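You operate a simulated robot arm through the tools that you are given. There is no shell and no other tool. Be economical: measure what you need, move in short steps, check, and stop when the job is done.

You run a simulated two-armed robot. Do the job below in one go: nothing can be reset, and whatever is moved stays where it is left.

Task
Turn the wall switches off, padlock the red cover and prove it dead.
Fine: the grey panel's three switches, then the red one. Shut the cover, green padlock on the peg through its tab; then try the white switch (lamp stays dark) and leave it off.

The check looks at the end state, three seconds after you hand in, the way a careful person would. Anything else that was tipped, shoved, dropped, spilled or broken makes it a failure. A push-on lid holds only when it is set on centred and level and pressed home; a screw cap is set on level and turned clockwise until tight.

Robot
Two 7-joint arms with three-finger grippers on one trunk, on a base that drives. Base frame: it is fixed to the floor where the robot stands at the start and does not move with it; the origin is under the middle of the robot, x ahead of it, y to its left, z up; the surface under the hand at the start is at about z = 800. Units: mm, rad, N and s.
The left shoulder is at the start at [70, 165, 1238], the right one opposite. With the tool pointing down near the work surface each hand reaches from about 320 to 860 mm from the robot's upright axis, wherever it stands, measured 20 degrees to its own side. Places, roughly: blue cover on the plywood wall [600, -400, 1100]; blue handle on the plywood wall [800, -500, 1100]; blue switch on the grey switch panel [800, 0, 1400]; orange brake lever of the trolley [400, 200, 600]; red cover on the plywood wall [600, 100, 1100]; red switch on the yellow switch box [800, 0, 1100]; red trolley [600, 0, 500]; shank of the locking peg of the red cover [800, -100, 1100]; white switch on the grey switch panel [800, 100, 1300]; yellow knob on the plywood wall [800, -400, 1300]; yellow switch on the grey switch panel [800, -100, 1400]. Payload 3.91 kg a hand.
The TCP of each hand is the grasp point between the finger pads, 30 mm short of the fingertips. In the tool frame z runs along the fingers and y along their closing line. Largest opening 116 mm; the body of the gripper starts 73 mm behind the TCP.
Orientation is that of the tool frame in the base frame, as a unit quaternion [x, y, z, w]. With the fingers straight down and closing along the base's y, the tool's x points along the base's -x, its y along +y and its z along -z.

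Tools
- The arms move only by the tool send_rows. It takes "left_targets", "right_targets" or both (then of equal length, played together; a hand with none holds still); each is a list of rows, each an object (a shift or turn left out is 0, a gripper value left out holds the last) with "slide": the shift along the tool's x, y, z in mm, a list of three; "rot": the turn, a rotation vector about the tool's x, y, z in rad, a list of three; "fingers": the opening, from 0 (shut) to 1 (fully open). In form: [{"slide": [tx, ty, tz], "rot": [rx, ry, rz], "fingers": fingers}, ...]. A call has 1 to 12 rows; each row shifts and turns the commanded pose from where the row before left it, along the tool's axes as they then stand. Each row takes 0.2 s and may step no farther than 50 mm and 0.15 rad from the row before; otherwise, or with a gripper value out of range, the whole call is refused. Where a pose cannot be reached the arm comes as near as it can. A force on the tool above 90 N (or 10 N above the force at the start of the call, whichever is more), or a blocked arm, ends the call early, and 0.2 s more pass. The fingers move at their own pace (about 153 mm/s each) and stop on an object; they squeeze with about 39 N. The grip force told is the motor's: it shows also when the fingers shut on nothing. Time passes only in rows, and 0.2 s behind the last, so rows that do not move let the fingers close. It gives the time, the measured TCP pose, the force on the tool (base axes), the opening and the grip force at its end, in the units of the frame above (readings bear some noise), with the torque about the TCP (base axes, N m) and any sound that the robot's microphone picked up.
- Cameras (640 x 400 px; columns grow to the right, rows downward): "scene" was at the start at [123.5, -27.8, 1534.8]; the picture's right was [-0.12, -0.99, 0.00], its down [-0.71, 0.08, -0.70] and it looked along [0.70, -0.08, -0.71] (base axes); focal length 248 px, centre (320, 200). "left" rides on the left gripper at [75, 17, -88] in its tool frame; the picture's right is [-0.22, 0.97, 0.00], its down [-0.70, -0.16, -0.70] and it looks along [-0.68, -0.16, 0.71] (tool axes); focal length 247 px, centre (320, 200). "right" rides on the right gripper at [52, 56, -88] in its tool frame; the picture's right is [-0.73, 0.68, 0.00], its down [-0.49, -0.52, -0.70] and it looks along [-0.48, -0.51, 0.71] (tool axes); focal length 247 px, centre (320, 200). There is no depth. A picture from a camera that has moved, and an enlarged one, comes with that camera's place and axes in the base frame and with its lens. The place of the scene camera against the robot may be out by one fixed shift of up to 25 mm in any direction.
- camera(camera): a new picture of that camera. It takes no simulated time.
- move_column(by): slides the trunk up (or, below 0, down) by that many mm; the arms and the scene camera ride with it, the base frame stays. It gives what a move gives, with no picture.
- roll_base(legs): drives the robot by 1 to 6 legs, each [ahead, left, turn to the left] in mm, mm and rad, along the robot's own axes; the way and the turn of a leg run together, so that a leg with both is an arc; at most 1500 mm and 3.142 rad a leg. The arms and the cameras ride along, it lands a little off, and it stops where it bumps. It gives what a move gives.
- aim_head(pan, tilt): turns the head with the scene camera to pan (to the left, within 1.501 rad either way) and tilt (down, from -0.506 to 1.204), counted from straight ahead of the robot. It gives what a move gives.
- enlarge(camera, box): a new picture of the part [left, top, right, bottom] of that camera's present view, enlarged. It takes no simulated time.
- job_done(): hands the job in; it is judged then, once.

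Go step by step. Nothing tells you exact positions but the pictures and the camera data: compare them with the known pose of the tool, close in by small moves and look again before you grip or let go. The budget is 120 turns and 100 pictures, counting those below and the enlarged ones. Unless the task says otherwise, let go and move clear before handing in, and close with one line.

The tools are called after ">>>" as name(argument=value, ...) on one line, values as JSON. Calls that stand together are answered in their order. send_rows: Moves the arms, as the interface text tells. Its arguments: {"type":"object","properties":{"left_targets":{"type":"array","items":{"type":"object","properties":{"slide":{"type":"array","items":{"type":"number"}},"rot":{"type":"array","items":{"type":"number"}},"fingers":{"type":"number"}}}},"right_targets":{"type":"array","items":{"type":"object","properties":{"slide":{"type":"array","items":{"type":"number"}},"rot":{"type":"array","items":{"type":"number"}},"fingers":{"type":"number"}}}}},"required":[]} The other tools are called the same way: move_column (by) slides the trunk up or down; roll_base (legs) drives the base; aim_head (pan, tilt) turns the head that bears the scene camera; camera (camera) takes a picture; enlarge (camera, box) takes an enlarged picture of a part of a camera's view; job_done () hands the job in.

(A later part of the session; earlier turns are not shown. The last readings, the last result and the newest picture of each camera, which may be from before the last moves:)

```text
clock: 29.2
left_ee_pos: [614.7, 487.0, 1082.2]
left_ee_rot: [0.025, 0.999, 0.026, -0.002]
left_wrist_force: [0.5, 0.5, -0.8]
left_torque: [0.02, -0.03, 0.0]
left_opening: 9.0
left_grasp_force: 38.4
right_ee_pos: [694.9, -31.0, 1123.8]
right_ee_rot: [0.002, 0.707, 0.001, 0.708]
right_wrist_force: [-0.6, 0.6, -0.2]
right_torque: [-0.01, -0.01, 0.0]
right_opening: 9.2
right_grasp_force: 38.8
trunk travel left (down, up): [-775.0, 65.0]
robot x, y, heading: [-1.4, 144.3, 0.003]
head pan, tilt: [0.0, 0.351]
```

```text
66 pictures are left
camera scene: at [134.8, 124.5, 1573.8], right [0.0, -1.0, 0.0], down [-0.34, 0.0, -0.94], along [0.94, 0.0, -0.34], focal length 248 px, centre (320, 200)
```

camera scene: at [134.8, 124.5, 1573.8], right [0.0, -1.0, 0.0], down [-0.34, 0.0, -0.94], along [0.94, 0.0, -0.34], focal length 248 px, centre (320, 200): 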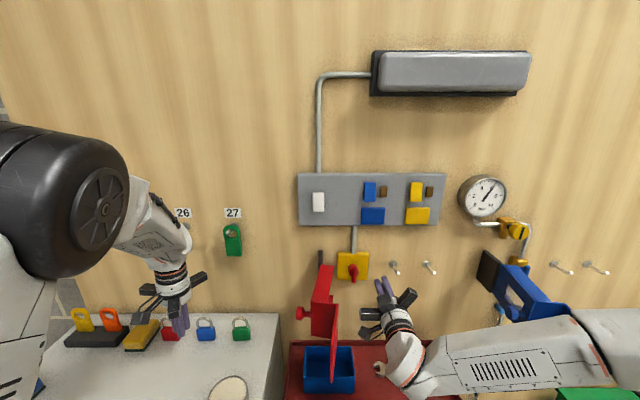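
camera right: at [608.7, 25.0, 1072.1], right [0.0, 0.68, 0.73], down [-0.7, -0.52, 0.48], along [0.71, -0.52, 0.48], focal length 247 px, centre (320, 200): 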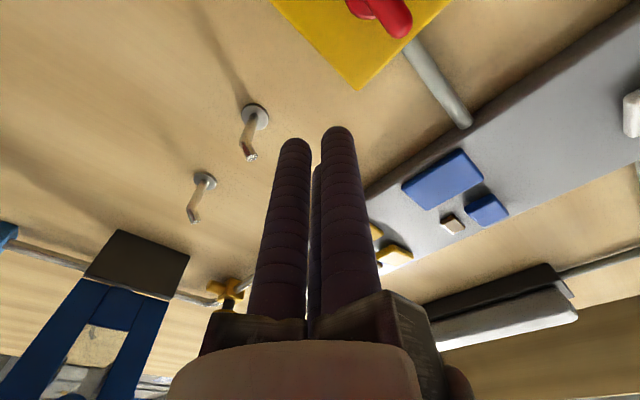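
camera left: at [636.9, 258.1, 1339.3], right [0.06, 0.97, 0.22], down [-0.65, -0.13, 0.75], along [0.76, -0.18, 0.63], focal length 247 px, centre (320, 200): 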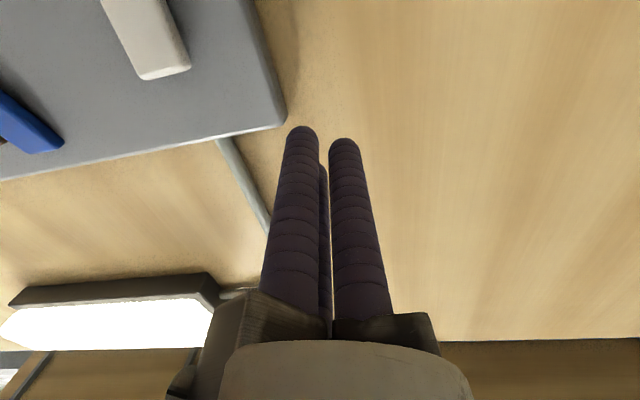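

>>> enlarge(camera="scene", box=[280, 230, 440, 330])

>>> enlarge(camera="right", box=[180, 0, 500, 200])

```text
4.00 times, centred on (360, 280) of scene
camera zoom: at [134.8, 124.5, 1573.8], right [0.0, -1.0, 0.0], down [-0.34, 0.0, -0.94], along [0.94, 0.0, -0.34], focal length 992 px, centre (160, -120)
```

zoom: 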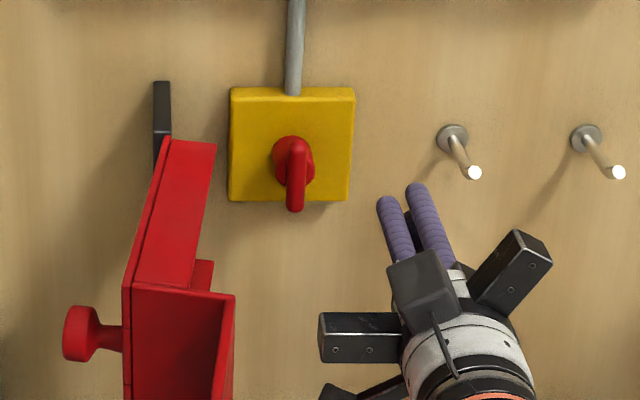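

```text
2.00 times, centred on (340, 100) of right
camera zoom: at [608.7, 25.0, 1072.1], right [0.0, 0.68, 0.73], down [-0.7, -0.52, 0.48], along [0.71, -0.52, 0.48], focal length 494 px, centre (280, 400)
```

zoom: 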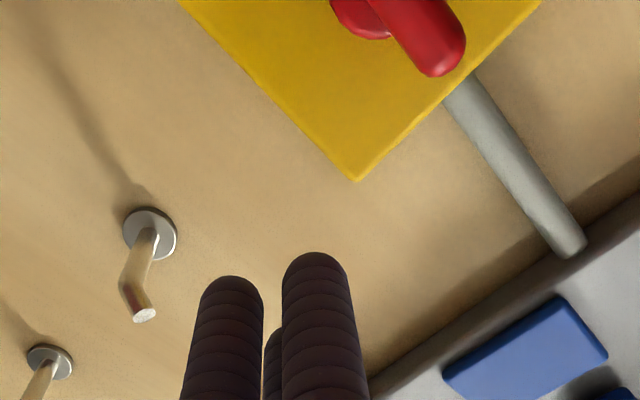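

The red switch looks like a rotary bar handle, now vertical. I'll lower the hand a bit for a fuller view of it.

>>> send_rows(right_targets=[{"slide": [40, 10, -20]}, {"slide": [40, 10, -20]}, {"slide": [0, 0, 0]}])

>>> camera(camera="right")

```text
clock: 30.0
left_ee_pos: [614.8, 487.9, 1082.1]
left_ee_rot: [0.024, 0.999, 0.026, -0.003]
left_wrist_force: [0.3, -0.5, 0.5]
left_torque: [0.02, -0.01, 0.03]
left_opening: 9.0
left_grasp_force: 38.7
right_ee_pos: [657.3, -10.9, 1042.9]
right_ee_rot: [0.002, 0.707, 0.001, 0.707]
right_wrist_force: [-0.1, -0.7, 0.5]
right_torque: [0.0, -0.02, 0.01]
right_opening: 9.2
right_grasp_force: 39.3
trunk travel left (down, up): [-775.0, 65.0]
robot x, y, heading: [-1.0, 144.6, -0.002]
head pan, tilt: [0.0, 0.351]
```

```text
63 pictures are left
camera right: at [568.4, 45.7, 991.3], right [0.0, 0.68, 0.73], down [-0.7, -0.52, 0.48], along [0.71, -0.52, 0.48], focal length 247 px, centre (320, 200)
```

right: 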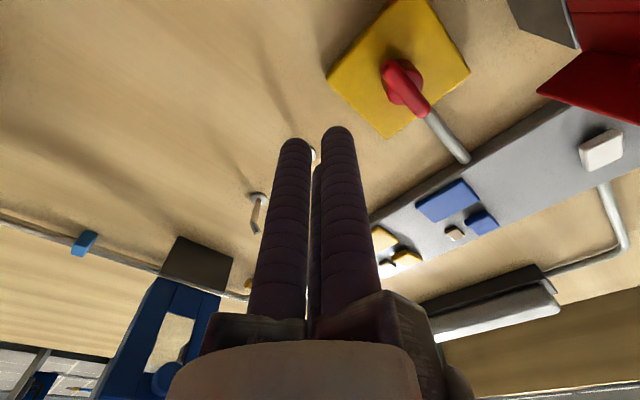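

The bar handle spans z≈1072–1122 at y≈38, x≈770. I'll yaw the hand so its body stays right of the cover, and come up beside the bar's top on its right.

>>> send_rows(right_targets=[{"slide": [-27, 0, 0], "rot": [-0.15, 0, 0]}, {"slide": [-27, 0, 0], "rot": [-0.15, 0, 0]}, {"slide": [-27, 0, 0], "rot": [-0.15, 0, 0]}, {"slide": [0, -25, 32]}, {"slide": [0, 0, 0]}])

>>> camera(camera="scene")

>>> camera(camera="right")

```text
clock: 31.0
left_ee_pos: [612.3, 473.3, 1087.4]
left_ee_rot: [0.029, 0.999, 0.028, 0.0]
left_wrist_force: [0.0, 0.2, 0.1]
left_torque: [-0.07, 0.01, 0.01]
left_opening: 8.9
left_grasp_force: 38.4
right_ee_pos: [630.8, 61.4, 1137.2]
right_ee_rot: [-0.107, 0.706, 0.104, 0.692]
right_wrist_force: [-29.9, -60.2, 14.4]
right_torque: [1.16, 1.34, 7.77]
right_opening: 8.7
right_grasp_force: 39.1
right hand out of reach, approached as far as the arm can: row 1, 2, 3, 4
trunk travel left (down, up): [-775.0, 65.0]
robot x, y, heading: [-3.3, 140.4, -0.01]
head pan, tilt: [0.0, 0.351]
stopped in row 4 (right hand): the force on the tool passed its limit at 107 N (the readings are from after the stop); the commanded pose is now the measured one
```

```text
62 pictures are left
camera scene: at [126.1, 113.0, 1575.3], right [-0.01, -1.0, -0.01], down [-0.34, 0.01, -0.94], along [0.94, -0.01, -0.34], focal length 248 px, centre (320, 200)
```

scene: 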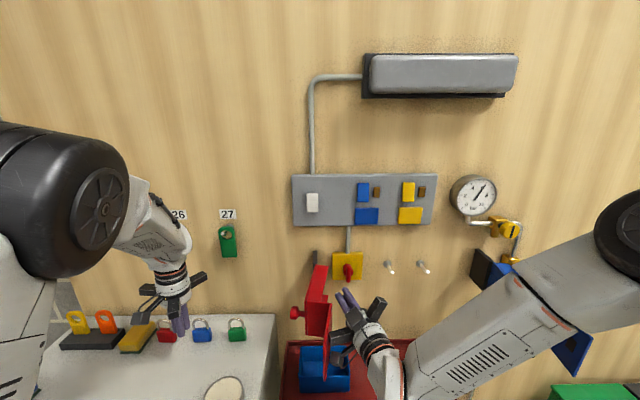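

```text
61 pictures are left
camera right: at [528.9, 89.7, 1087.3], right [-0.19, 0.66, 0.73], down [-0.5, -0.7, 0.5], along [0.84, -0.28, 0.46], focal length 247 px, centre (320, 200)
```

right: 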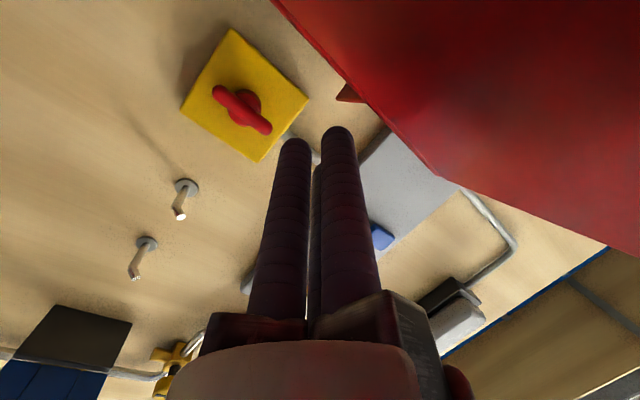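

The yaw was unreachable and the hand drifted into the cover. Backing away right at once and checking the cover.

>>> send_rows(right_targets=[{"slide": [0, -30, 0]}, {"slide": [0, -40, 0], "rot": [0.1, 0, 0]}, {"slide": [0, -20, 0], "rot": [0.1, 0, 0]}, {"slide": [0, 0, 0], "rot": [0.1, 0, 0]}, {"slide": [0, 0, 0]}])

>>> enlarge(camera="scene", box=[260, 220, 452, 340])

```text
clock: 32.2
left_ee_pos: [615.7, 482.0, 1083.2]
left_ee_rot: [0.027, 0.999, 0.027, -0.004]
left_wrist_force: [-0.4, 0.2, 0.4]
left_torque: [-0.01, 0.0, -0.03]
left_opening: 9.1
left_grasp_force: 39.3
right_ee_pos: [655.9, 5.2, 1140.5]
right_ee_rot: [-0.008, 0.715, -0.001, 0.699]
right_wrist_force: [-0.9, -0.4, -0.2]
right_torque: [0.02, -0.02, 0.0]
right_opening: 9.1
right_grasp_force: 38.8
right hand out of reach, approached as far as the arm can: row 1
trunk travel left (down, up): [-775.0, 65.0]
robot x, y, heading: [-3.9, 139.1, -0.003]
head pan, tilt: [0.0, 0.351]
```

```text
3.33 times, centred on (356, 280) of scene
camera zoom: at [135.2, 121.1, 1573.7], right [-0.01, -1.0, 0.0], down [-0.34, 0.0, -0.94], along [0.94, -0.01, -0.34], focal length 826 px, centre (200, -67)
```

zoom: 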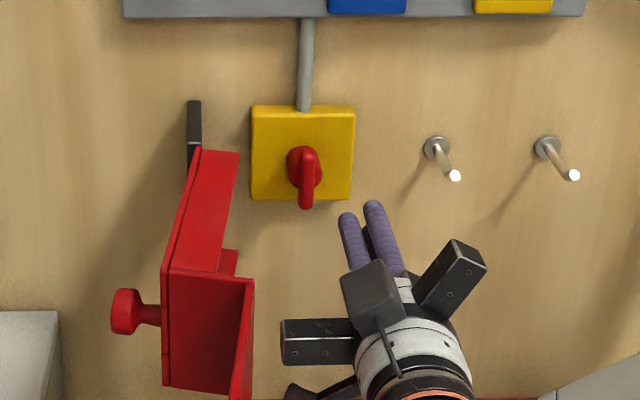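

The cover is unharmed. New plan: open the fingers fully and push the handle's top with just the left finger, so the hand body stays to the right of the cover.

>>> send_rows(right_targets=[{"slide": [0, -28, 0], "rot": [0.01, -0.023, 0], "fingers": 1}, {"slide": [10, -28, 0]}, {"slide": [10, 0, 30]}, {"slide": [0, 0, 30]}, {"slide": [0, 0, 0]}])

>>> camera(camera="right")

>>> enlarge(camera="scene", box=[260, 220, 452, 340])

```text
clock: 33.4
left_ee_pos: [615.8, 481.6, 1082.1]
left_ee_rot: [0.027, 0.999, 0.026, -0.002]
left_wrist_force: [-0.9, -0.5, 1.4]
left_torque: [0.02, -0.03, -0.01]
left_opening: 8.7
left_grasp_force: 39.3
right_ee_pos: [715.9, -50.9, 1119.0]
right_ee_rot: [-0.004, 0.707, -0.004, 0.707]
right_wrist_force: [0.0, 0.0, -0.3]
right_torque: [0.02, 0.02, -0.02]
right_opening: 115.8
right_grasp_force: 0.0
trunk travel left (down, up): [-775.0, 65.0]
robot x, y, heading: [-2.1, 143.5, -0.007]
head pan, tilt: [0.0, 0.351]
```

```text
59 pictures are left
camera right: at [627.2, 4.2, 1067.5], right [0.0, 0.69, 0.72], down [-0.7, -0.52, 0.49], along [0.71, -0.51, 0.48], focal length 247 px, centre (320, 200)
```

right: 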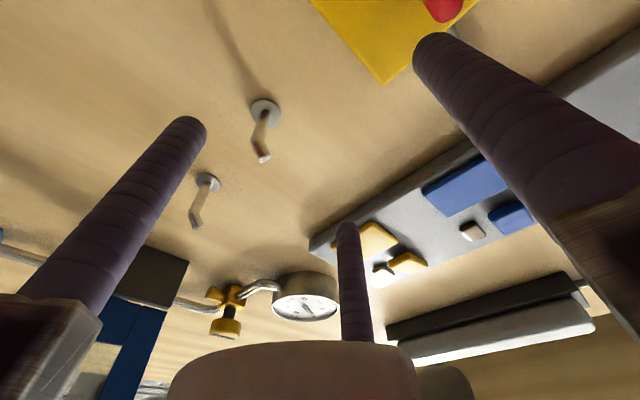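

```text
3.33 times, centred on (356, 280) of scene
camera zoom: at [134.1, 121.0, 1573.8], right [-0.01, -1.0, 0.0], down [-0.34, 0.0, -0.94], along [0.94, -0.01, -0.34], focal length 826 px, centre (200, -67)
```

zoom: 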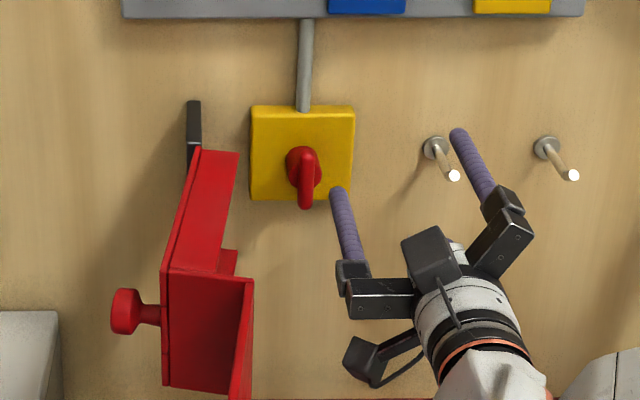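

Finger is positioned right of the bar. Advance and sweep its top leftward.

>>> send_rows(right_targets=[{"slide": [-2, 0, 20]}, {"slide": [0, 0, 17]}, {"slide": [0, 10, 0]}, {"slide": [-1, 8, 0]}, {"slide": [-1, 8, 0]}, {"slide": [0, 0, 0]}])

>>> enlarge(camera="scene", box=[260, 220, 452, 340])

```text
clock: 34.8
left_ee_pos: [617.5, 473.9, 1083.4]
left_ee_rot: [0.028, 0.999, 0.029, -0.003]
left_wrist_force: [1.1, -0.1, 0.7]
left_torque: [0.0, -0.02, -0.03]
left_opening: 8.9
left_grasp_force: 38.9
right_ee_pos: [753.9, -35.5, 1122.2]
right_ee_rot: [0.0, 0.707, -0.005, 0.707]
right_wrist_force: [1.9, -40.2, 0.1]
right_torque: [0.01, -0.05, -1.02]
right_opening: 95.8
right_grasp_force: 0.0
trunk travel left (down, up): [-775.0, 65.0]
robot x, y, heading: [-0.2, 143.8, -0.007]
head pan, tilt: [0.0, 0.351]
```

```text
3.33 times, centred on (356, 280) of scene
camera zoom: at [135.5, 112.3, 1573.6], right [-0.01, -1.0, -0.01], down [-0.34, 0.01, -0.94], along [0.94, -0.01, -0.34], focal length 826 px, centre (200, -67)
```

zoom: 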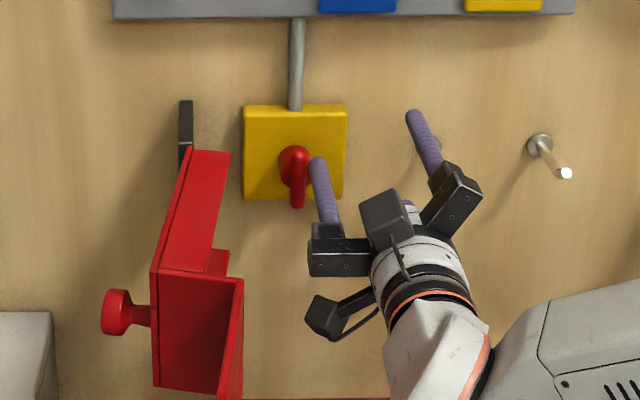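

The handle did not yield that way (40 N), so it must turn the other way. I'll retreat, go down and push its lower end leftward.

>>> send_rows(right_targets=[{"slide": [0, -4, -15], "fingers": 0.77}, {"slide": [0, 0, -20]}, {"slide": [23, 0, 0]}, {"slide": [23, 0, 0]}, {"slide": [0, 0, 20]}, {"slide": [0, 0, 15]}, {"slide": [0, 0, 0]}])

>>> enlarge(camera="scene", box=[260, 220, 452, 340])

>>> camera(camera="right")

```text
clock: 36.4
left_ee_pos: [617.2, 481.5, 1082.7]
left_ee_rot: [0.027, 0.999, 0.027, -0.003]
left_wrist_force: [-0.4, 0.9, -0.9]
left_torque: [0.01, 0.0, -0.02]
left_opening: 9.0
left_grasp_force: 39.1
right_ee_pos: [752.7, -31.1, 1077.1]
right_ee_rot: [-0.005, 0.707, -0.004, 0.707]
right_wrist_force: [-4.8, -4.3, 0.2]
right_torque: [0.02, -0.01, 0.13]
right_opening: 87.2
right_grasp_force: 0.2
trunk travel left (down, up): [-775.0, 65.0]
robot x, y, heading: [-2.6, 139.0, -0.011]
head pan, tilt: [0.0, 0.351]
```

```text
3.33 times, centred on (356, 280) of scene
camera zoom: at [134.6, 120.7, 1573.7], right [-0.01, -1.0, 0.0], down [-0.34, 0.0, -0.94], along [0.94, -0.01, -0.34], focal length 826 px, centre (200, -67)
```

zoom: 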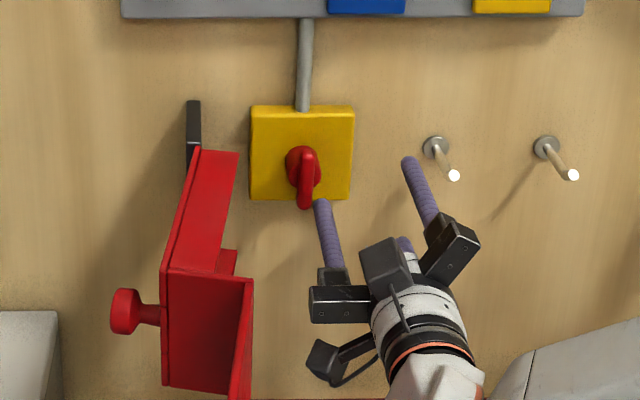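

```text
55 pictures are left
camera right: at [664.3, 24.8, 1025.9], right [0.0, 0.69, 0.72], down [-0.7, -0.52, 0.49], along [0.71, -0.51, 0.48], focal length 247 px, centre (320, 200)
```

right: 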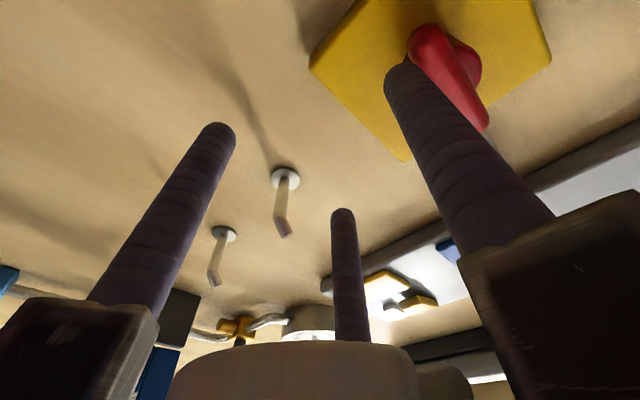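

Now push the lower end leftward.

>>> send_rows(right_targets=[{"slide": [0, 8, 0]}, {"slide": [1, 8, 0]}, {"slide": [1, 8, 0]}, {"slide": [0, 0, 0]}])

>>> enlarge(camera="scene", box=[260, 220, 452, 340])

```text
clock: 37.4
left_ee_pos: [616.7, 483.4, 1081.6]
left_ee_rot: [0.027, 0.999, 0.026, -0.002]
left_wrist_force: [0.6, -0.4, -0.1]
left_torque: [-0.04, -0.01, -0.01]
left_opening: 8.8
left_grasp_force: 39.1
right_ee_pos: [753.4, -3.1, 1075.4]
right_ee_rot: [-0.005, 0.707, -0.003, 0.707]
right_wrist_force: [1.1, 0.2, -0.4]
right_torque: [0.0, -0.01, 0.01]
right_opening: 89.5
right_grasp_force: 0.1
trunk travel left (down, up): [-775.0, 65.0]
robot x, y, heading: [-0.2, 142.5, -0.007]
head pan, tilt: [0.0, 0.351]
```

```text
3.33 times, centred on (356, 280) of scene
camera zoom: at [135.5, 122.0, 1573.7], right [-0.01, -1.0, 0.0], down [-0.34, 0.0, -0.94], along [0.94, -0.01, -0.34], focal length 826 px, centre (200, -67)
```

zoom: 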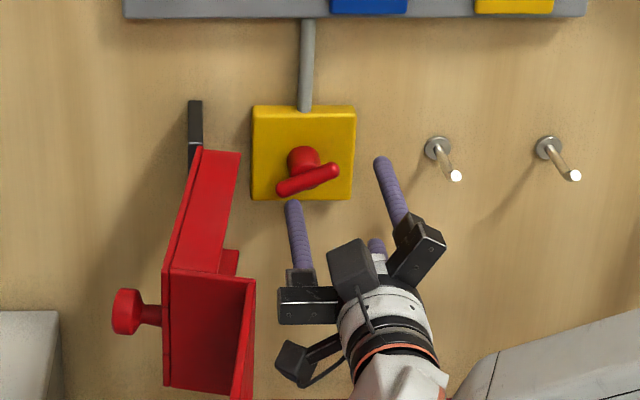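

It turns this way—about 70° done. Finish by nudging the left end up to horizontal.

>>> send_rows(right_targets=[{"slide": [0, 8, 0]}, {"slide": [-4, 5, 0]}, {"slide": [-6, 0, 0]}, {"slide": [-5, 0, 0]}, {"slide": [0, 0, 0]}])

>>> enlarge(camera="scene", box=[260, 220, 452, 340])

>>> camera(camera="right")

```text
clock: 38.6
left_ee_pos: [617.5, 482.8, 1081.2]
left_ee_rot: [0.027, 0.999, 0.027, -0.003]
left_wrist_force: [-0.9, -0.2, 0.1]
left_torque: [0.0, 0.0, -0.01]
left_opening: 9.3
left_grasp_force: 39.4
right_ee_pos: [753.8, 9.1, 1085.9]
right_ee_rot: [-0.006, 0.71, -0.004, 0.704]
right_wrist_force: [-7.6, 1.3, -18.2]
right_torque: [-0.87, 0.35, 0.64]
right_opening: 89.9
right_grasp_force: 0.6
trunk travel left (down, up): [-775.0, 65.0]
robot x, y, heading: [-3.0, 141.3, -0.008]
head pan, tilt: [0.0, 0.351]
```

```text
3.33 times, centred on (356, 280) of scene
camera zoom: at [136.8, 121.9, 1573.3], right [-0.01, -1.0, 0.0], down [-0.34, 0.0, -0.94], along [0.94, -0.01, -0.34], focal length 826 px, centre (200, -67)
```

zoom: 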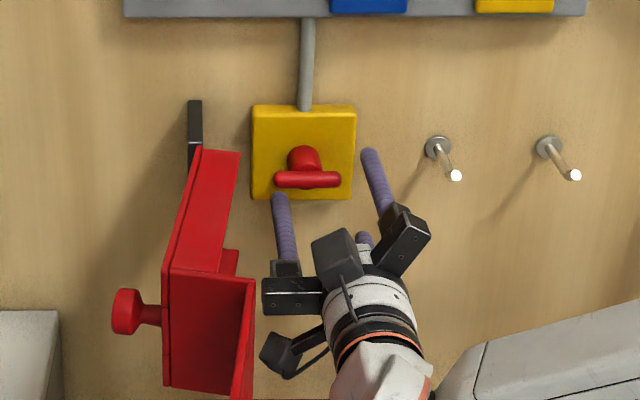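

```text
52 pictures are left
camera right: at [665.2, 64.2, 1033.7], right [0.0, 0.69, 0.72], down [-0.7, -0.52, 0.5], along [0.72, -0.5, 0.48], focal length 247 px, centre (320, 200)
```

right: 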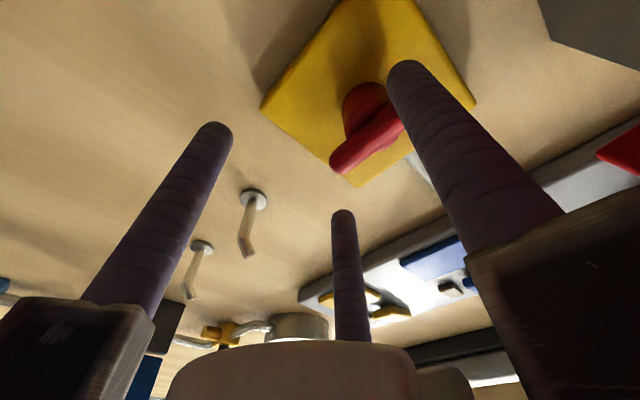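

The red switch is now horizontal at its stop (off). I'll withdraw the right hand and bring the left hand, fingers shut and pointing down, to the outside of the cover to swing it closed.

>>> send_rows(right_targets=[{"slide": [6, -4, 0]}, {"slide": [0, 0, -45]}, {"slide": [0, -20, -40]}, {"slide": [0, -40, -25]}, {"slide": [0, -40, -20]}, {"slide": [0, -35, -10]}, {"slide": [0, 0, 0]}, {"slide": [0, 0, 0]}, {"slide": [0, 0, 0]}], left_targets=[{"slide": [0, 0, -18]}, {"slide": [-10, -35, 0]}, {"slide": [-10, -35, 0]}, {"slide": [-10, -35, 0]}, {"slide": [-10, -35, 0]}, {"slide": [-10, -35, 0]}, {"slide": [-10, -35, 0]}, {"slide": [-10, -25, 0]}, {"slide": [0, 0, 0]}])

>>> camera(camera="scene")

>>> camera(camera="left")

```text
clock: 40.6
left_ee_pos: [676.6, 241.4, 1086.0]
left_ee_rot: [0.027, 0.999, 0.027, -0.003]
left_wrist_force: [-0.3, -0.1, 0.5]
left_torque: [-0.02, 0.0, -0.01]
left_opening: 8.9
left_grasp_force: 38.7
right_ee_pos: [611.9, -106.4, 1095.3]
right_ee_rot: [-0.001, 0.709, -0.012, 0.705]
right_wrist_force: [-0.9, 0.1, 0.4]
right_torque: [0.02, -0.01, 0.0]
right_opening: 89.3
right_grasp_force: 0.0
right hand out of reach, approached as far as the arm can: row 6
trunk travel left (down, up): [-775.0, 65.0]
robot x, y, heading: [1.3, 143.4, -0.005]
head pan, tilt: [0.0, 0.351]
```

```text
51 pictures are left
camera scene: at [134.7, 121.9, 1573.8], right [-0.01, -1.0, 0.0], down [-0.34, 0.0, -0.94], along [0.94, -0.01, -0.34], focal length 248 px, centre (320, 200)
```

scene: 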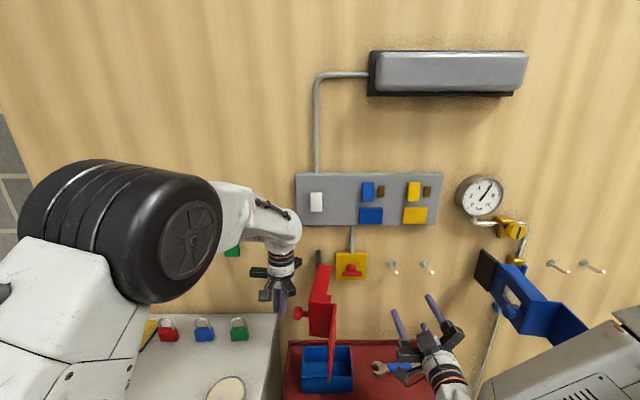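

```text
50 pictures are left
camera left: at [602.1, 258.1, 1175.4], right [0.28, 0.96, 0.05], down [0.69, -0.23, 0.69], along [0.67, -0.16, -0.73], focal length 247 px, centre (320, 200)
```

left: 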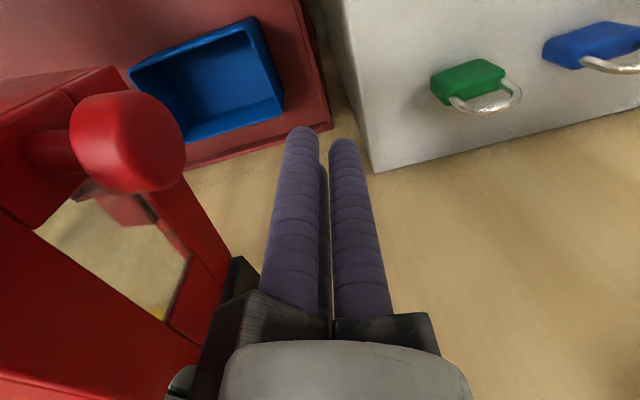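

The cover plate has a window; my vertical fingers will bridge it against its top and bottom strips. Sweeping the cover rightward along its arc.

>>> send_rows(left_targets=[{"slide": [-8, -35, -6]}, {"slide": [0, -25, 0]}, {"slide": [0, -20, 0]}, {"slide": [-2, -20, 0]}, {"slide": [-2, -20, 0]}, {"slide": [-3, -20, 0]}, {"slide": [0, 0, 0]}])

>>> camera(camera="scene")

```text
clock: 42.2
left_ee_pos: [680.4, 132.4, 1086.7]
left_ee_rot: [0.013, 0.999, 0.033, -0.009]
left_wrist_force: [-28.2, 42.1, 5.7]
left_torque: [-3.02, -2.01, 0.2]
left_opening: 9.1
left_grasp_force: 38.9
right_ee_pos: [610.5, -103.6, 1095.4]
right_ee_rot: [0.001, 0.711, -0.014, 0.703]
right_wrist_force: [4.3, -15.9, 0.9]
right_torque: [0.0, -0.05, 0.52]
right_opening: 82.6
right_grasp_force: 0.1
trunk travel left (down, up): [-775.0, 65.0]
robot x, y, heading: [-1.9, 142.3, 0.0]
head pan, tilt: [0.0, 0.351]
stopped in row 7 (left hand): the force on the tool passed its limit at 95 N (the readings are from after the stop); the commanded pose is now the measured one
```

```text
49 pictures are left
camera scene: at [129.0, 124.4, 1574.7], right [0.0, -1.0, 0.0], down [-0.34, 0.0, -0.94], along [0.94, 0.0, -0.34], focal length 248 px, centre (320, 200)
```

scene: 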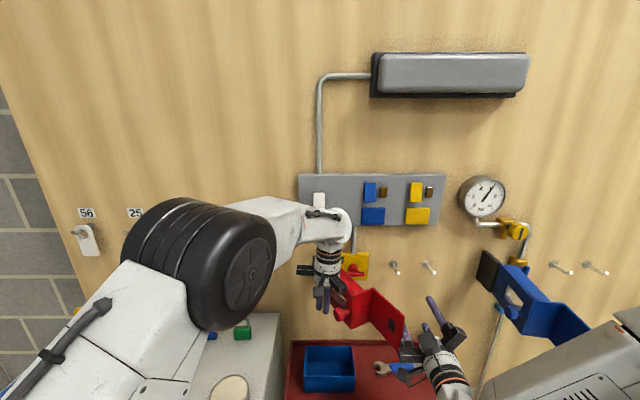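

The cover's tab reached the right hand. Move the right hand away: a bit right, back and up above the cover.

>>> send_rows(right_targets=[{"slide": [0, -25, -10]}, {"slide": [-15, -35, 0]}, {"slide": [-45, 0, 0]}, {"slide": [-45, 0, 0]}, {"slide": [-45, 0, 0]}, {"slide": [0, 0, 0]}])

>>> enlarge(camera="scene", box=[280, 220, 472, 340])

```text
clock: 43.6
left_ee_pos: [684.9, 124.2, 1084.5]
left_ee_rot: [0.016, 0.999, 0.028, -0.01]
left_wrist_force: [-0.3, 0.5, -0.6]
left_torque: [-0.01, 0.01, 0.04]
left_opening: 9.3
left_grasp_force: 39.7
right_ee_pos: [605.5, -122.6, 1254.2]
right_ee_rot: [-0.001, 0.712, -0.014, 0.702]
right_wrist_force: [-0.4, 0.6, -0.2]
right_torque: [0.01, -0.03, 0.0]
right_opening: 89.2
right_grasp_force: 0.1
right hand out of reach, approached as far as the arm can: row 1, 2
trunk travel left (down, up): [-775.0, 65.0]
robot x, y, heading: [-2.2, 142.1, -0.001]
head pan, tilt: [0.0, 0.351]
```

```text
3.33 times, centred on (376, 280) of scene
camera zoom: at [135.3, 124.8, 1573.6], right [0.0, -1.0, 0.0], down [-0.34, 0.0, -0.94], along [0.94, 0.0, -0.34], focal length 826 px, centre (133, -67)
```

zoom: 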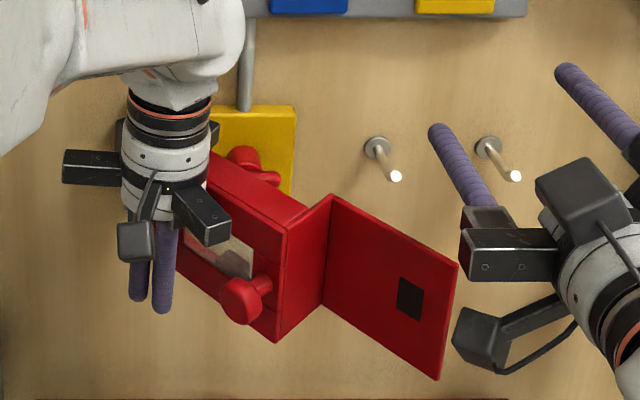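

The cover is about half closed with its square tab hole visible, heading for the peg. Continue pushing with the left hand.

>>> send_rows(left_targets=[{"slide": [-4, -15, 0]}, {"slide": [-6, -15, 0]}, {"slide": [-8, -14, 0]}, {"slide": [-10, -12, 0]}, {"slide": [-8, -8, 0]}, {"slide": [0, 0, 0]}])

>>> enlarge(camera="scene", box=[280, 220, 472, 340])

```text
clock: 45.0
left_ee_pos: [716.3, 63.2, 1082.0]
left_ee_rot: [0.014, 0.999, 0.029, -0.007]
left_wrist_force: [1.7, 6.5, 13.5]
left_torque: [-0.8, -0.37, 0.26]
left_opening: 9.3
left_grasp_force: 39.2
right_ee_pos: [602.7, -120.2, 1256.1]
right_ee_rot: [-0.001, 0.711, -0.013, 0.703]
right_wrist_force: [0.5, -0.1, -0.2]
right_torque: [0.0, 0.01, 0.0]
right_opening: 89.1
right_grasp_force: 0.1
trunk travel left (down, up): [-775.0, 65.0]
robot x, y, heading: [-3.1, 141.1, -0.003]
head pan, tilt: [0.0, 0.351]
```

```text
3.33 times, centred on (376, 280) of scene
camera zoom: at [132.3, 125.6, 1574.1], right [0.0, -1.0, 0.0], down [-0.34, 0.0, -0.94], along [0.94, 0.0, -0.34], focal length 826 px, centre (133, -67)
```

zoom: 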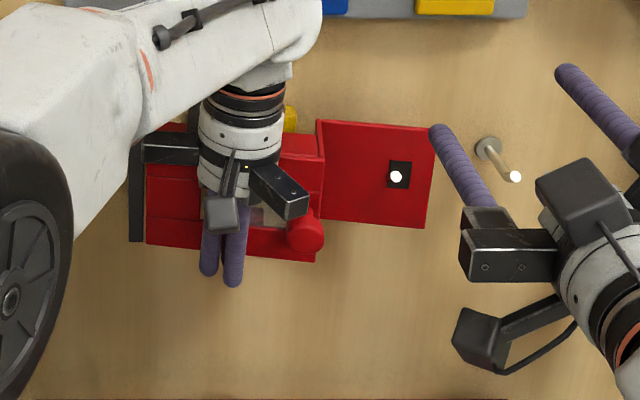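

Nearly shut, with the peg showing through the tab's hole. One more gentle push with the left hand.

>>> send_rows(left_targets=[{"slide": [-7, -6, 0]}, {"slide": [-7, -4, 0]}, {"slide": [-6, 0, 0]}, {"slide": [-5, 0, 0]}, {"slide": [0, 0, 0]}])

>>> enlarge(camera="scene", box=[280, 220, 472, 340])

```text
clock: 46.4
left_ee_pos: [727.6, 45.2, 1078.3]
left_ee_rot: [0.022, 0.999, 0.028, -0.013]
left_wrist_force: [-38.3, 9.4, 6.9]
left_torque: [-0.57, -3.09, 0.13]
left_opening: 9.1
left_grasp_force: 38.5
right_ee_pos: [595.6, -120.1, 1259.5]
right_ee_rot: [-0.001, 0.71, -0.014, 0.704]
right_wrist_force: [0.8, -0.1, -0.4]
right_torque: [-0.01, 0.03, 0.0]
right_opening: 89.3
right_grasp_force: 0.0
trunk travel left (down, up): [-775.0, 65.0]
robot x, y, heading: [-4.5, 143.6, -0.0]
head pan, tilt: [0.0, 0.351]
stopped in row 5 (left hand): the force on the tool passed its limit at 90 N (the readings are from after the stop); the commanded pose is now the measured one
```

```text
3.33 times, centred on (376, 280) of scene
camera zoom: at [123.1, 127.6, 1575.4], right [0.0, -1.0, 0.0], down [-0.34, 0.0, -0.94], along [0.94, 0.0, -0.34], focal length 826 px, centre (133, -67)
```

zoom: 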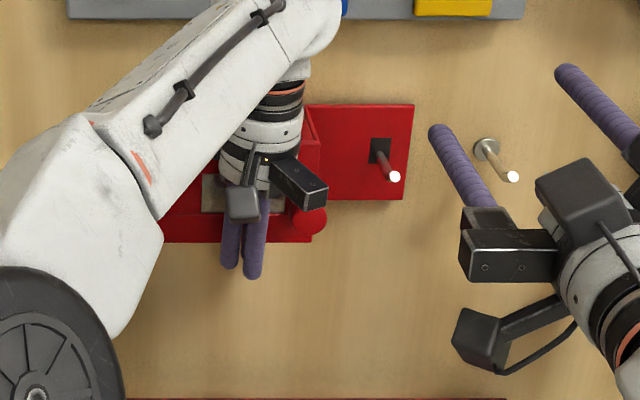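

The cover looks shut. Withdraw the left hand away from the wall and check.

>>> send_rows(left_targets=[{"slide": [40, 0, 0]}, {"slide": [40, 0, 0]}, {"slide": [0, 45, 0]}, {"slide": [0, 45, 0]}, {"slide": [0, 45, 0]}, {"slide": [0, 45, 0]}, {"slide": [0, 0, 0]}])

>>> enlarge(camera="scene", box=[280, 220, 472, 340])

>>> camera(camera="left")

```text
clock: 46.7
left_ee_pos: [727.8, 42.6, 1079.2]
left_ee_rot: [0.014, 1.0, 0.011, -0.009]
left_wrist_force: [-32.7, 6.8, 14.7]
left_torque: [-0.51, -2.91, 0.24]
left_opening: 9.1
left_grasp_force: 39.0
right_ee_pos: [594.3, -118.7, 1259.2]
right_ee_rot: [-0.002, 0.71, -0.014, 0.705]
right_wrist_force: [0.1, 0.0, -0.1]
right_torque: [0.01, 0.02, -0.01]
right_opening: 89.4
right_grasp_force: 0.1
trunk travel left (down, up): [-775.0, 65.0]
robot x, y, heading: [-4.5, 144.2, 0.0]
head pan, tilt: [0.0, 0.351]
stopped in row 1 (left hand): the force on the tool passed its limit at 137 N (the readings are from after the stop); the commanded pose is now the measured one
```

```text
3.33 times, centred on (376, 280) of scene
camera zoom: at [122.0, 128.1, 1575.2], right [0.0, -1.0, 0.0], down [-0.34, 0.0, -0.94], along [0.94, 0.0, -0.34], focal length 826 px, centre (133, -67)
```

zoom: 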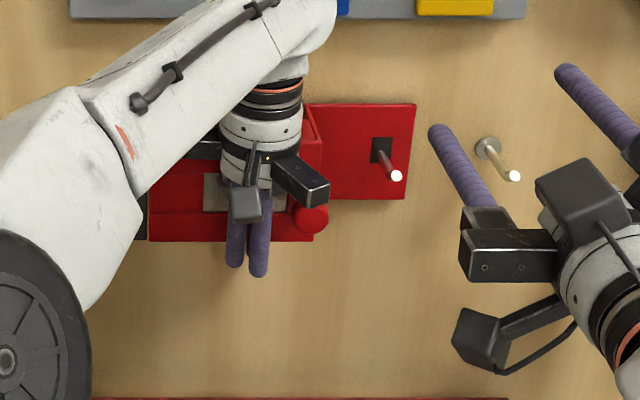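

```text
44 pictures are left
camera left: at [654.1, 58.6, 1169.3], right [0.25, 0.97, 0.02], down [0.7, -0.19, 0.68], along [0.67, -0.16, -0.73], focal length 247 px, centre (320, 200)
```

left: 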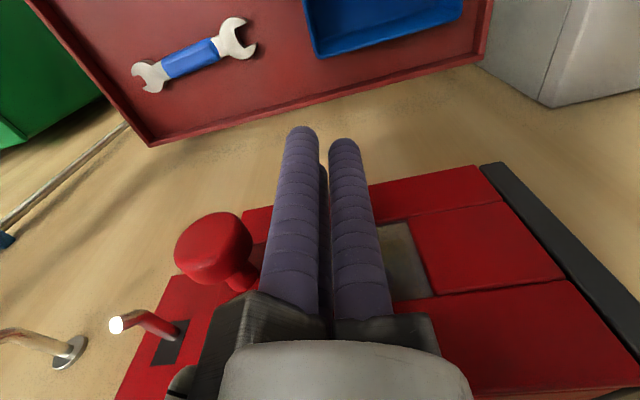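

A force spike stopped the retreat; try smaller steps.

>>> send_rows(left_targets=[{"slide": [5, 0, 0]}, {"slide": [10, 0, 0]}, {"slide": [15, 0, 0]}, {"slide": [25, 0, 0]}, {"slide": [30, 0, 0]}, {"slide": [0, 0, 0]}])

```text
clock: 48.1
left_ee_pos: [662.0, 57.2, 1074.9]
left_ee_rot: [0.007, 1.0, 0.012, -0.008]
left_wrist_force: [45.9, 42.1, 9.1]
left_torque: [-1.78, 0.5, 0.81]
left_opening: 9.2
left_grasp_force: 39.1
right_ee_pos: [611.1, -112.2, 1252.6]
right_ee_rot: [-0.003, 0.713, -0.014, 0.701]
right_wrist_force: [0.5, -0.5, 0.8]
right_torque: [0.0, -0.03, 0.03]
right_opening: 89.4
right_grasp_force: 0.1
trunk travel left (down, up): [-775.0, 65.0]
robot x, y, heading: [-4.8, 147.1, 0.004]
head pan, tilt: [0.0, 0.351]
```

>>> camera(camera="left")

>>> camera(camera="scene")

```text
43 pictures are left
camera left: at [587.9, 72.7, 1165.0], right [0.24, 0.97, 0.02], down [0.71, -0.19, 0.68], along [0.67, -0.15, -0.73], focal length 247 px, centre (320, 200)
```

left: 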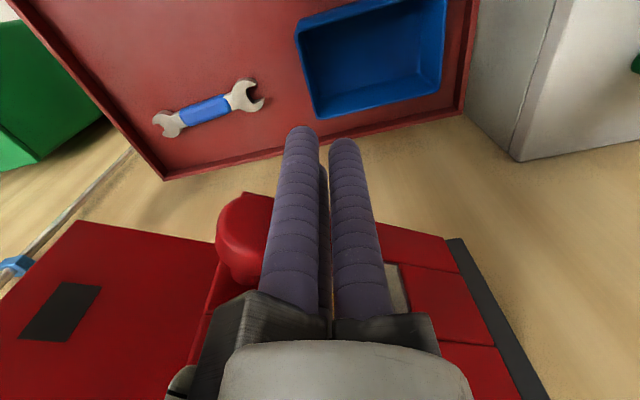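

```text
42 pictures are left
camera scene: at [141.0, 133.8, 1572.9], right [0.0, -1.0, 0.01], down [-0.35, -0.01, -0.94], along [0.94, 0.0, -0.35], focal length 248 px, centre (320, 200)
```

scene: 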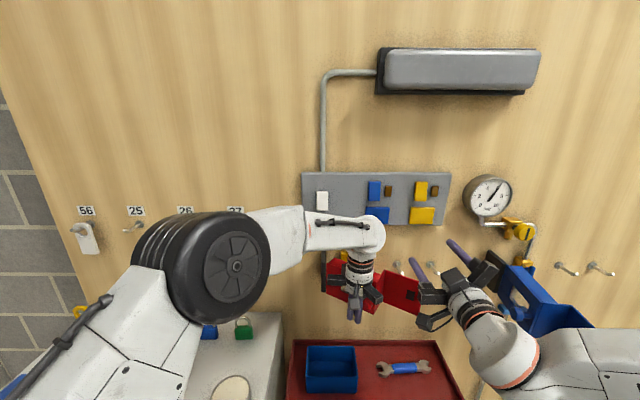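

The knob's mushroom head hooked a finger, so the cover followed. I'll slide the fingers toward the hinge, clear of the knob, then push it shut again from there.

>>> send_rows(left_targets=[{"slide": [-8, 2, 0]}, {"slide": [-6, 10, 0]}, {"slide": [-6, 12, 0]}, {"slide": [-4, 12, 0]}, {"slide": [0, 0, 0]}])

>>> camera(camera="left")

```text
clock: 49.3
left_ee_pos: [675.0, 79.2, 1072.8]
left_ee_rot: [0.013, 1.0, 0.011, -0.014]
left_wrist_force: [0.2, 0.2, -0.1]
left_torque: [0.03, 0.04, -0.01]
left_opening: 9.0
left_grasp_force: 39.2
right_ee_pos: [603.7, -119.3, 1253.8]
right_ee_rot: [-0.001, 0.712, -0.014, 0.702]
right_wrist_force: [-0.3, 0.3, 0.7]
right_torque: [-0.01, 0.0, 0.03]
right_opening: 89.4
right_grasp_force: 0.1
trunk travel left (down, up): [-775.0, 65.0]
robot x, y, heading: [-3.3, 144.6, -0.002]
head pan, tilt: [0.0, 0.351]
```

```text
41 pictures are left
camera left: at [602.7, 95.7, 1163.3], right [0.25, 0.97, 0.01], down [0.71, -0.19, 0.68], along [0.66, -0.16, -0.74], focal length 247 px, centre (320, 200)
```

left: 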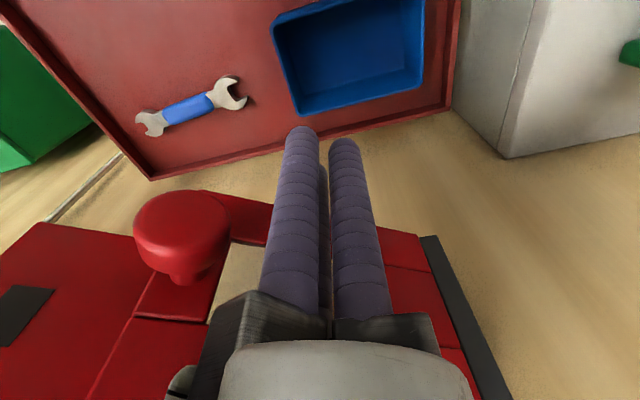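

Free of it now. Move the left hand well clear and shut the right hand's fingers; I'll use the right hand to push the tab home.

>>> send_rows(left_targets=[{"slide": [30, 10, 0]}, {"slide": [35, 20, 0]}, {"slide": [10, 45, 0]}, {"slide": [0, 48, 0]}, {"slide": [0, 48, 0]}, {"slide": [0, 40, 0]}, {"slide": [0, 0, 0]}], right_targets=[{"slide": [0, 0, 0], "fingers": 0}, {"slide": [0, 0, 0]}, {"slide": [0, 0, 0], "rot": [0, -0.014, 0.02]}, {"slide": [0, 20, 0]}, {"slide": [0, 20, 0]}, {"slide": [0, 20, 0]}, {"slide": [0, 0, 0]}])

>>> enlarge(camera="scene", box=[240, 200, 496, 360])

```text
clock: 50.9
left_ee_pos: [602.0, 289.4, 1080.5]
left_ee_rot: [0.012, 1.0, 0.013, -0.012]
left_wrist_force: [-0.2, 0.0, -0.2]
left_torque: [0.0, -0.01, -0.01]
left_opening: 8.9
left_grasp_force: 38.7
right_ee_pos: [602.9, -60.5, 1255.7]
right_ee_rot: [0.007, 0.707, -0.006, 0.707]
right_wrist_force: [0.2, -0.1, -0.4]
right_torque: [0.01, -0.01, 0.04]
right_opening: 8.9
right_grasp_force: 39.0
trunk travel left (down, up): [-775.0, 65.0]
robot x, y, heading: [-2.4, 141.4, -0.004]
head pan, tilt: [0.0, 0.351]
```

```text
2.50 times, centred on (368, 280) of scene
camera zoom: at [132.2, 123.3, 1573.7], right [0.0, -1.0, 0.0], down [-0.34, 0.0, -0.94], along [0.94, 0.0, -0.34], focal length 620 px, centre (200, 0)
```

zoom: 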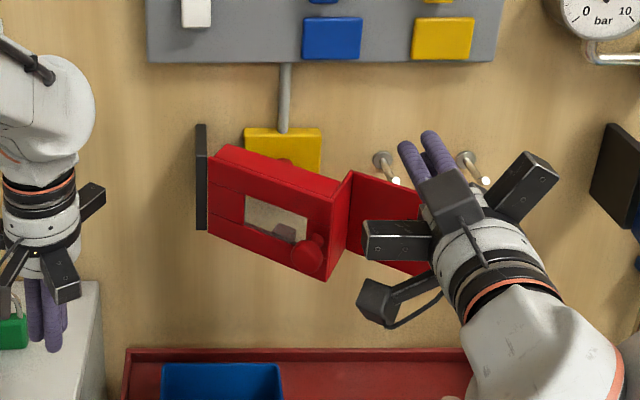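

Lower the right fist to z≈1136, y≈−68 and push forward on the tab above the hole.

>>> send_rows(right_targets=[{"slide": [40, -4, 0]}, {"slide": [40, -4, 0]}, {"slide": [40, 0, 0]}, {"slide": [0, 0, 30]}, {"slide": [0, 0, 30]}, {"slide": [0, 0, 25]}, {"slide": [0, 0, 20]}, {"slide": [0, 0, 15]}, {"slide": [0, 0, 0]}])

>>> enlarge(camera="scene", box=[240, 200, 496, 360])

>>> camera(camera="right")

```text
clock: 52.9
left_ee_pos: [602.0, 290.8, 1080.9]
left_ee_rot: [0.012, 1.0, 0.011, -0.012]
left_wrist_force: [-0.3, -0.2, -0.3]
left_torque: [0.0, 0.0, -0.01]
left_opening: 9.1
left_grasp_force: 38.4
right_ee_pos: [724.0, -71.7, 1135.0]
right_ee_rot: [0.007, 0.707, -0.006, 0.707]
right_wrist_force: [-0.2, -0.5, 0.3]
right_torque: [0.01, 0.0, 0.0]
right_opening: 9.0
right_grasp_force: 39.1
trunk travel left (down, up): [-775.0, 65.0]
robot x, y, heading: [-5.6, 142.1, 0.001]
head pan, tilt: [0.0, 0.351]
```

```text
2.50 times, centred on (368, 280) of scene
camera zoom: at [132.0, 124.5, 1573.7], right [0.0, -1.0, 0.0], down [-0.34, 0.0, -0.94], along [0.94, 0.0, -0.34], focal length 620 px, centre (200, 0)
```

zoom: 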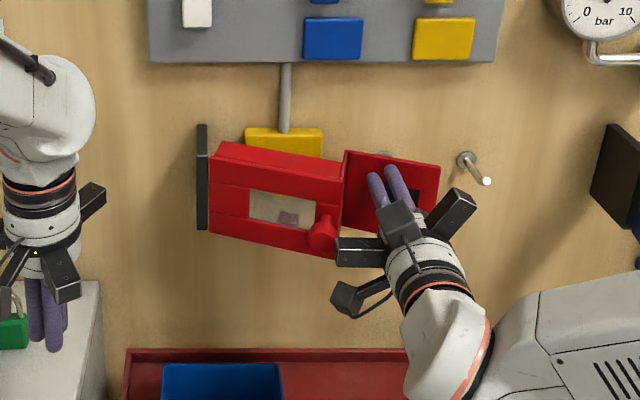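

```text
38 pictures are left
camera right: at [636.7, -13.9, 1083.4], right [0.01, 0.68, 0.73], down [-0.71, -0.51, 0.49], along [0.7, -0.53, 0.48], focal length 247 px, centre (320, 200)
```

right: 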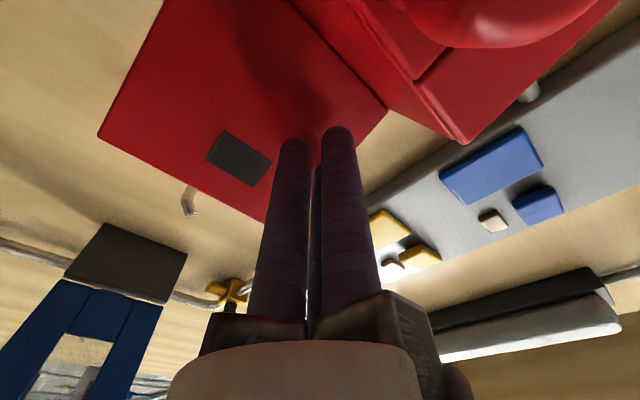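

It is moving with the push; continue.

>>> send_rows(right_targets=[{"slide": [0, 0, 12]}, {"slide": [0, 0, 10]}, {"slide": [0, 0, 8]}, {"slide": [0, 0, 8]}, {"slide": [0, 0, 6]}, {"slide": [0, 0, 6]}, {"slide": [0, 0, 0]}])

>>> enlarge(camera="scene", box=[240, 200, 496, 360])

>>> camera(camera="right")

```text
clock: 54.5
left_ee_pos: [603.6, 289.6, 1080.4]
left_ee_rot: [0.013, 1.0, 0.011, -0.012]
left_wrist_force: [-0.1, -0.3, -0.4]
left_torque: [0.01, -0.05, -0.02]
left_opening: 8.9
left_grasp_force: 38.9
right_ee_pos: [773.8, -73.5, 1134.9]
right_ee_rot: [0.006, 0.707, -0.006, 0.707]
right_wrist_force: [-0.5, 0.0, 0.4]
right_torque: [0.02, 0.0, -0.02]
right_opening: 8.8
right_grasp_force: 38.5
trunk travel left (down, up): [-775.0, 65.0]
robot x, y, heading: [-1.9, 142.1, -0.004]
head pan, tilt: [0.0, 0.351]
```

```text
2.50 times, centred on (368, 280) of scene
camera zoom: at [132.3, 124.8, 1573.7], right [0.0, -1.0, 0.0], down [-0.34, 0.0, -0.94], along [0.94, 0.0, -0.34], focal length 620 px, centre (200, 0)
```

zoom: 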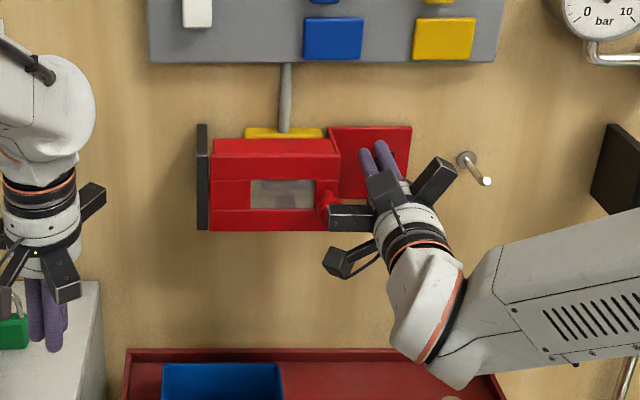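

```text
36 pictures are left
camera right: at [686.6, -15.2, 1083.8], right [0.01, 0.68, 0.73], down [-0.71, -0.51, 0.49], along [0.7, -0.52, 0.48], focal length 247 px, centre (320, 200)
```

right: 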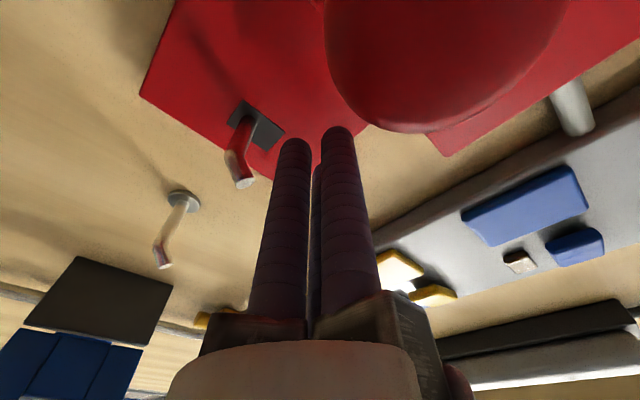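

The peg is through the hole; press on until it meets its stop.

>>> send_rows(right_targets=[{"slide": [0, 0, 6]}, {"slide": [0, 0, 5]}, {"slide": [0, 0, 4]}, {"slide": [0, 0, 0]}])

```text
clock: 55.5
left_ee_pos: [603.4, 289.1, 1080.0]
left_ee_rot: [0.012, 1.0, 0.012, -0.012]
left_wrist_force: [1.6, -0.1, -0.3]
left_torque: [-0.01, -0.01, 0.01]
left_opening: 8.9
left_grasp_force: 39.0
right_ee_pos: [788.0, -73.6, 1135.4]
right_ee_rot: [0.006, 0.708, -0.006, 0.706]
right_wrist_force: [1.0, 0.2, -0.4]
right_torque: [0.01, 0.02, 0.01]
right_opening: 9.2
right_grasp_force: 39.0
trunk travel left (down, up): [-775.0, 65.0]
robot x, y, heading: [-5.5, 143.5, -0.002]
head pan, tilt: [0.0, 0.351]
```

>>> send_rows(right_targets=[{"slide": [0, 0, 5]}, {"slide": [0, 0, 4]}, {"slide": [0, 0, 4]}, {"slide": [0, 0, 4]}, {"slide": [0, 0, 0]}])

>>> enlarge(camera="scene", box=[290, 230, 450, 330])

```text
clock: 56.7
left_ee_pos: [594.6, 290.2, 1084.8]
left_ee_rot: [0.013, 1.0, 0.012, -0.009]
left_wrist_force: [0.6, 0.4, 0.4]
left_torque: [0.0, -0.02, -0.01]
left_opening: 9.0
left_grasp_force: 38.9
right_ee_pos: [795.1, -72.6, 1136.8]
right_ee_rot: [0.005, 0.708, -0.005, 0.707]
right_wrist_force: [-58.0, 0.6, -14.9]
right_torque: [-0.31, 0.38, 0.52]
right_opening: 9.1
right_grasp_force: 44.8
trunk travel left (down, up): [-775.0, 65.0]
robot x, y, heading: [-5.7, 146.0, -0.004]
head pan, tilt: [0.0, 0.351]
```

```text
4.00 times, centred on (370, 280) of scene
camera zoom: at [121.3, 124.1, 1574.5], right [0.0, -1.0, 0.0], down [-0.34, 0.0, -0.94], along [0.94, 0.0, -0.34], focal length 992 px, centre (120, -120)
```

zoom: 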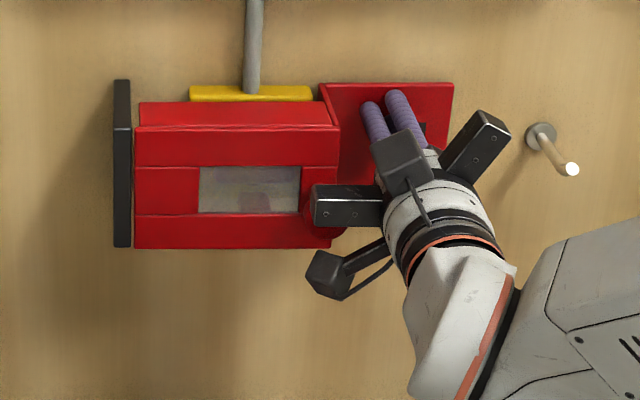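

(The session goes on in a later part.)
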